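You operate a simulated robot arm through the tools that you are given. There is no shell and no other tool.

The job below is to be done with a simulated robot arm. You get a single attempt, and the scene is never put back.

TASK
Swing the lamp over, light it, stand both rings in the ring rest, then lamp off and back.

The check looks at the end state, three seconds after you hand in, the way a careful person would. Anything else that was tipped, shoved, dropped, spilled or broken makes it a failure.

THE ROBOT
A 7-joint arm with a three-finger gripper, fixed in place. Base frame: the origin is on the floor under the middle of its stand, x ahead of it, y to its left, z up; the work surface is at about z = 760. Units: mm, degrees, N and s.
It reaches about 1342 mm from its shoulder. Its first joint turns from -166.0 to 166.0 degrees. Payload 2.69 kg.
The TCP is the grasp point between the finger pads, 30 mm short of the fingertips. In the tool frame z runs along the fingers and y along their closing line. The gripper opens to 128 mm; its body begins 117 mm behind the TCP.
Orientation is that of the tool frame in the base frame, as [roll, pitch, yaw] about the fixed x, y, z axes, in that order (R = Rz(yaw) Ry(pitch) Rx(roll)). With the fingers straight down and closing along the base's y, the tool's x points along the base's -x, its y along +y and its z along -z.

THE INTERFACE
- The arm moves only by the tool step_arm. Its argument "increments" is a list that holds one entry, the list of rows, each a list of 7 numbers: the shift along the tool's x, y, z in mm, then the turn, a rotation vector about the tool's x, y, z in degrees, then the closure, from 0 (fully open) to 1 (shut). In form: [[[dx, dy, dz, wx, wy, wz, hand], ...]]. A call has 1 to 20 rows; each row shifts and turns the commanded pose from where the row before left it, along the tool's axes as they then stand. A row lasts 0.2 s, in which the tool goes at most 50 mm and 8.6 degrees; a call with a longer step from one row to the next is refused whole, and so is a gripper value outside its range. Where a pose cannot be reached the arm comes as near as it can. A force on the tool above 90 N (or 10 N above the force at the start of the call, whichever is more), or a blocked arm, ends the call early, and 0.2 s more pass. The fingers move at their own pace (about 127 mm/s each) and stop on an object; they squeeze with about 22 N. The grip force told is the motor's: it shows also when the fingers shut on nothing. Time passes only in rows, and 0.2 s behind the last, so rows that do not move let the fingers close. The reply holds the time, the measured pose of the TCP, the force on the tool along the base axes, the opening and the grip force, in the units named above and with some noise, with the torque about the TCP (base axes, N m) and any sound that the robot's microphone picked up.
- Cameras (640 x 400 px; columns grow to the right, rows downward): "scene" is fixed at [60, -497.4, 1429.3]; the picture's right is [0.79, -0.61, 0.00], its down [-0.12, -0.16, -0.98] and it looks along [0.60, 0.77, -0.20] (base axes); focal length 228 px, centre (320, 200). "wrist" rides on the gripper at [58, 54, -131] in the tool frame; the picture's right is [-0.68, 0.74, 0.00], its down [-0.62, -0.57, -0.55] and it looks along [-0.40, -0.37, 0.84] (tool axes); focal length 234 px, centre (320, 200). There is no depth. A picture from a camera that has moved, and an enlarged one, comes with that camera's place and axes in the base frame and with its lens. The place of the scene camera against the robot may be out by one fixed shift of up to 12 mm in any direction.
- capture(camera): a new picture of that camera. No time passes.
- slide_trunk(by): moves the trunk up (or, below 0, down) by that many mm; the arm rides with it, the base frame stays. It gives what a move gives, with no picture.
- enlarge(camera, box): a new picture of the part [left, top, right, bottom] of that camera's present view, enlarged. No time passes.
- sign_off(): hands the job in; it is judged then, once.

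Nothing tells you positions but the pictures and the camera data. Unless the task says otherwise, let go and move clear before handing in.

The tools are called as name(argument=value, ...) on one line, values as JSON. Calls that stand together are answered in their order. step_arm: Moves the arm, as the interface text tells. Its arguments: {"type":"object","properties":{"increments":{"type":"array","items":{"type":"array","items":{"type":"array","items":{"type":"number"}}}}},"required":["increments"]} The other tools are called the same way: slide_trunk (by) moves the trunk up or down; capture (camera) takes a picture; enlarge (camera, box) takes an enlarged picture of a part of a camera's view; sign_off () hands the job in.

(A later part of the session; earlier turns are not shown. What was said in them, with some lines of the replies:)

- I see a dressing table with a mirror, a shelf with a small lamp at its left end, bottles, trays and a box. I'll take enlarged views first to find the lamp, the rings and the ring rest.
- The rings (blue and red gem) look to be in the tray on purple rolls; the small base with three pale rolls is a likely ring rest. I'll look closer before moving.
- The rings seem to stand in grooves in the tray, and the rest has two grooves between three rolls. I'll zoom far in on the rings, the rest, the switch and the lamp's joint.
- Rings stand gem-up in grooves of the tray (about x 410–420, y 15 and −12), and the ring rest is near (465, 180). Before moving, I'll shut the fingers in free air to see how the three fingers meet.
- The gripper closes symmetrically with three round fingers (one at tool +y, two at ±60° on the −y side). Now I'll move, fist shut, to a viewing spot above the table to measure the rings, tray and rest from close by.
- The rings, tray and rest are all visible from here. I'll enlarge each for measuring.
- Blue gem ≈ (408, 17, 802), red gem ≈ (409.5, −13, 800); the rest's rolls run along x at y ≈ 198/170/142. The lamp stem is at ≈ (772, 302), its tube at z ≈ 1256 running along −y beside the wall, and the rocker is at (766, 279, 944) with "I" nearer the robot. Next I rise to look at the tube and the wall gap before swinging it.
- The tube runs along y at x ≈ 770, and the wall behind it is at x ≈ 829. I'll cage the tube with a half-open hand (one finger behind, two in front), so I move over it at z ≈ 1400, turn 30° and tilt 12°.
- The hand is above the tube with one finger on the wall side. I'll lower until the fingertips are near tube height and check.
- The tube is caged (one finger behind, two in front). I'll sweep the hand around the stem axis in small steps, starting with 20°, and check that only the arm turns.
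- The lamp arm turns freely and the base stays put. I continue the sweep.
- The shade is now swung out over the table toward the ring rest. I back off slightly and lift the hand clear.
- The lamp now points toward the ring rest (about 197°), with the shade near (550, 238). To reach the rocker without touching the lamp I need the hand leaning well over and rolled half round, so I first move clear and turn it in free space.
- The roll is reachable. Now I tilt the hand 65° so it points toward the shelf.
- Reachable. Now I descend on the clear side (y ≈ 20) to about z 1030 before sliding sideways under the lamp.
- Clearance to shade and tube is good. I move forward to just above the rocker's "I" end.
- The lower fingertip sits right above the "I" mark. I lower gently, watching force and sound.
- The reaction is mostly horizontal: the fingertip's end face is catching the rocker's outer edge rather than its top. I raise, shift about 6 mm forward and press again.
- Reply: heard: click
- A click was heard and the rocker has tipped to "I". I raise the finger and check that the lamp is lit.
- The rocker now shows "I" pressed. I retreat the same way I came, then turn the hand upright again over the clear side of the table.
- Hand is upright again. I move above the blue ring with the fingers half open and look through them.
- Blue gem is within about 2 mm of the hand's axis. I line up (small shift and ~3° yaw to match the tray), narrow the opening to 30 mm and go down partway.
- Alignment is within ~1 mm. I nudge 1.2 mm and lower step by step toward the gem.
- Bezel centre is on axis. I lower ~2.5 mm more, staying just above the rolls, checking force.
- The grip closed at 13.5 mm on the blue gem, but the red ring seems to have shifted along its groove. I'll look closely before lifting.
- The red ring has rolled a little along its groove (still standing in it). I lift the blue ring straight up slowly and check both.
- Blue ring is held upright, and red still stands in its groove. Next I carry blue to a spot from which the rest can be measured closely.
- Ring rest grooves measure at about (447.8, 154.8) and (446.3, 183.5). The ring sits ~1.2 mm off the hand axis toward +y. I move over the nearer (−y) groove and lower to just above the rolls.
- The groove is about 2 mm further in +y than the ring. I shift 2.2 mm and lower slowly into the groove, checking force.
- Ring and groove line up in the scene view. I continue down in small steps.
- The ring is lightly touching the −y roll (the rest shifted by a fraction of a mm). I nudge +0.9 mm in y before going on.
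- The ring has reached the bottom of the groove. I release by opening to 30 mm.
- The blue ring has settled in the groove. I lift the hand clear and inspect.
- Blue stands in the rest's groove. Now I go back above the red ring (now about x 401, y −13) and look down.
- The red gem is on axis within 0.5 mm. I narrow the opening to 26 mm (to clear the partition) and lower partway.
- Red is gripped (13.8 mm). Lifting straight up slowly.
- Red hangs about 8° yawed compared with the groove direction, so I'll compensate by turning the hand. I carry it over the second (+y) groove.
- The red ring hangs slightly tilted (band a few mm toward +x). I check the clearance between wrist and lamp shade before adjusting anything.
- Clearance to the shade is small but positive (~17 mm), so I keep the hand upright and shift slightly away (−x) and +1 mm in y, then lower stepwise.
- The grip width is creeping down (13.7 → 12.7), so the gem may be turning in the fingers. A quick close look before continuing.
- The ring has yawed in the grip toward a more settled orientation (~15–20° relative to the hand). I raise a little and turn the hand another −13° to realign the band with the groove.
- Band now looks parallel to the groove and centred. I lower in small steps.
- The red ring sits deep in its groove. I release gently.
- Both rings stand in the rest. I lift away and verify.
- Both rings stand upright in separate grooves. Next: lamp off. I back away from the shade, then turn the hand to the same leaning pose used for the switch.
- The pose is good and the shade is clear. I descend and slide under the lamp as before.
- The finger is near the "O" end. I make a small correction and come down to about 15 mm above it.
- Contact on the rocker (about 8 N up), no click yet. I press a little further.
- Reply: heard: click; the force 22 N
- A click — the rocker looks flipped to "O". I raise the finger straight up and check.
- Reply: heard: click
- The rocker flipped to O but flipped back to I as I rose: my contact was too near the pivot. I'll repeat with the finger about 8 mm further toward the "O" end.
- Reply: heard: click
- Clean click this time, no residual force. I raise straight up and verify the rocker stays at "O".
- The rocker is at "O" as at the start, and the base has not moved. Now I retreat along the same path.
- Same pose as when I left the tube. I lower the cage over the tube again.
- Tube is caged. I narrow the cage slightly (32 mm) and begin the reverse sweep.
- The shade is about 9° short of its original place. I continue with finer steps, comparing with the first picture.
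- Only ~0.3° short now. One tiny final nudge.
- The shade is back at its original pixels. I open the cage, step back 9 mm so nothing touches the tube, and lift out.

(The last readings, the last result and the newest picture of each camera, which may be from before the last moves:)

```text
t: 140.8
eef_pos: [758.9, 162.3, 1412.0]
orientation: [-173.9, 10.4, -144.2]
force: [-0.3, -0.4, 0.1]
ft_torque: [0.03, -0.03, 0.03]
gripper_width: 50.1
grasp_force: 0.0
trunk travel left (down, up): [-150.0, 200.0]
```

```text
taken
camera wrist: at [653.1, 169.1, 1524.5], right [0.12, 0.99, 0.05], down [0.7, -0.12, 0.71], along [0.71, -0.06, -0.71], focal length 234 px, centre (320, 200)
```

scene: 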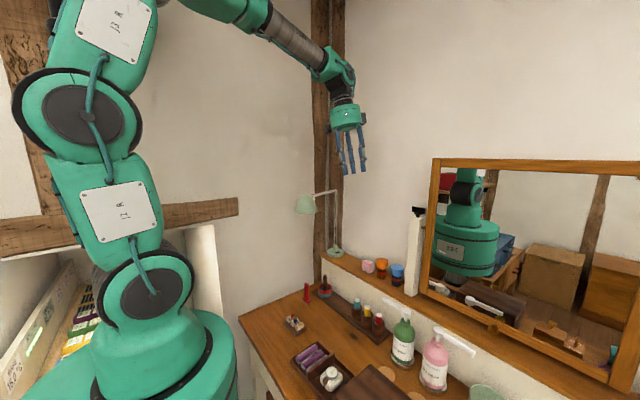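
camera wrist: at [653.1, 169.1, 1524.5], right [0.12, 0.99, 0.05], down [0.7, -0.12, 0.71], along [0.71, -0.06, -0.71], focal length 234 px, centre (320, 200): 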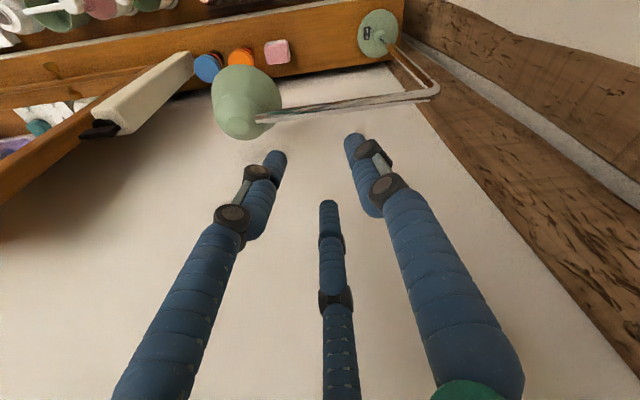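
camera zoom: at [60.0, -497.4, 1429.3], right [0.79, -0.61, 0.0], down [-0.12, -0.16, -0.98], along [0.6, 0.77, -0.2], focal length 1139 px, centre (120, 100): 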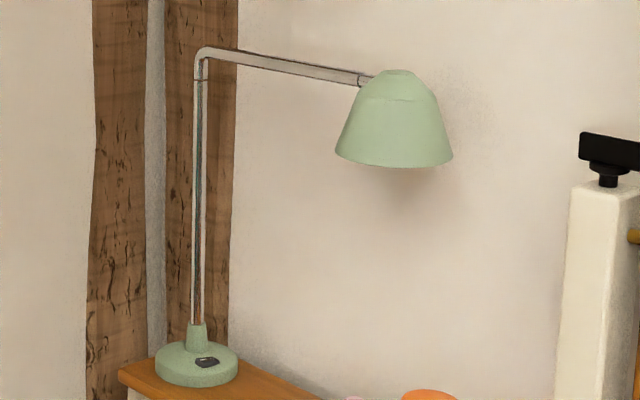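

Lamp is parked, off, and its base matches the first picture. I move the hand well clear and inspect the rings and everything else.

step_arm(increments=[[[36.2, -6.1, -26, 0, 0, 0, 0.61], [36.2, -6.1, -26, 0, 0, 0, 0.61], [36.2, -6.1, -26, 0, 0, 0, 0.61], [36.2, -6.1, -26, 0, 0, 0, 0.61], [36.2, -6.1, -26, 0, 0, 0, 0.61], [36.2, -6.1, -26, 0, 0, 0, 0.61], [0, 0, 0, 0, 0, 0, 0.61]]])

capture(camera="scene")

enlarge(camera="scene", box=[284, 308, 308, 332])

enlarge(camera="scene", box=[240, 275, 440, 400])

enlarge(camera="scene", box=[276, 308, 316, 338])

```text
t: 142.4
eef_pos: [573.3, 3.5, 1529.0]
orientation: [-173.9, 10.5, -144.2]
force: [-1.6, 0.2, 1.0]
ft_torque: [-0.01, -0.06, 0.04]
gripper_width: 49.7
grasp_force: 0.1
trunk travel left (down, up): [-150.0, 200.0]
```

```text
taken
```

scene: 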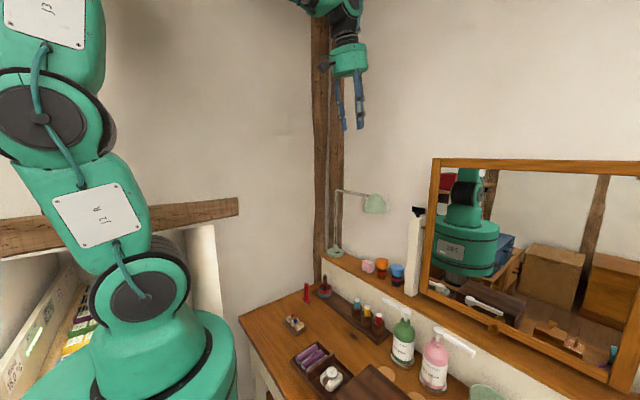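

```text
16.00 times, centred on (296, 320) of scene
camera zoom: at [60.0, -497.4, 1429.3], right [0.79, -0.61, 0.0], down [-0.12, -0.16, -0.98], along [0.6, 0.77, -0.2], focal length 3644 px, centre (704, -1720)
```

zoom: 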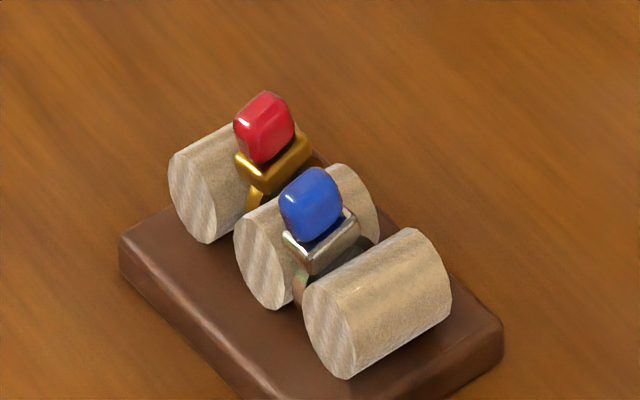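

```text
3.20 times, centred on (340, 338) of scene
camera zoom: at [60.0, -497.4, 1429.3], right [0.79, -0.61, 0.0], down [-0.12, -0.16, -0.98], along [0.6, 0.77, -0.2], focal length 729 px, centre (256, -240)
```

zoom: 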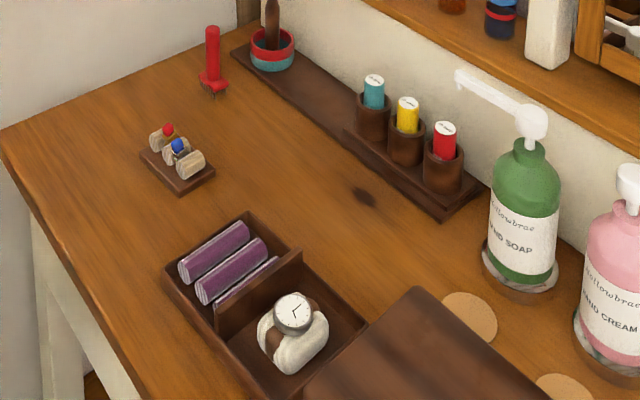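

```text
13.33 times, centred on (296, 323) of scene
camera zoom: at [60.0, -497.4, 1429.3], right [0.79, -0.61, 0.0], down [-0.12, -0.16, -0.98], along [0.6, 0.77, -0.2], focal length 3036 px, centre (640, -1440)
```

zoom: 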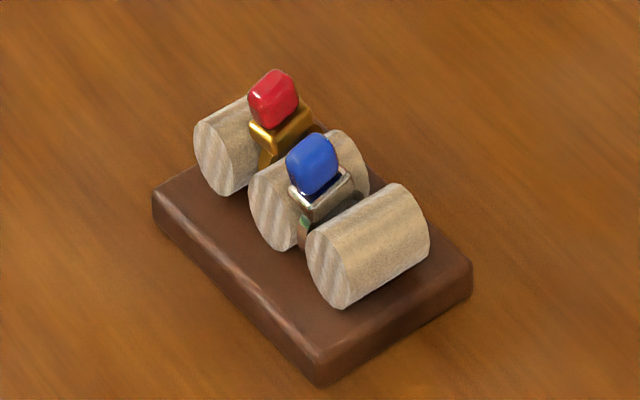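

Both rings stand in separate grooves of the rest. The lamp is off, with the rocker at "O", and parked where it began. Everything else looks as it did at the start, apart from the ring rest and the tray, each nudged by about half a millimetre. The hand is empty and clear, so I hand in.

sign_off()

```text
The job is handed in.
```

I've handed the job in: both rings are standing in the ring rest, and the lamp is off and back where it started. I can't see the result of the check.

- **Lamp over and lit:** I swung the lamp out over the table toward the ring rest and pressed the switch to "I", with a click. The pictures didn't show the light itself, so the click and the switch position are my only evidence that it was lit.
- **Rings:** The blue and red rings stand gem-up in separate grooves of the rest, leaning slightly.
- **Lamp off and back:** My first press on "O" flipped back to "I" as I lifted off. The second press held. The shade is back in its original place to within about a pixel in the zoomed picture, and the base didn't move.
- **Small disturbances:** The ring rest and the ring tray each shifted by about half a millimetre. The red ring also rolled about 9 mm along its groove in the tray when I gripped the blue one. Nothing was tipped, dropped or spilled.
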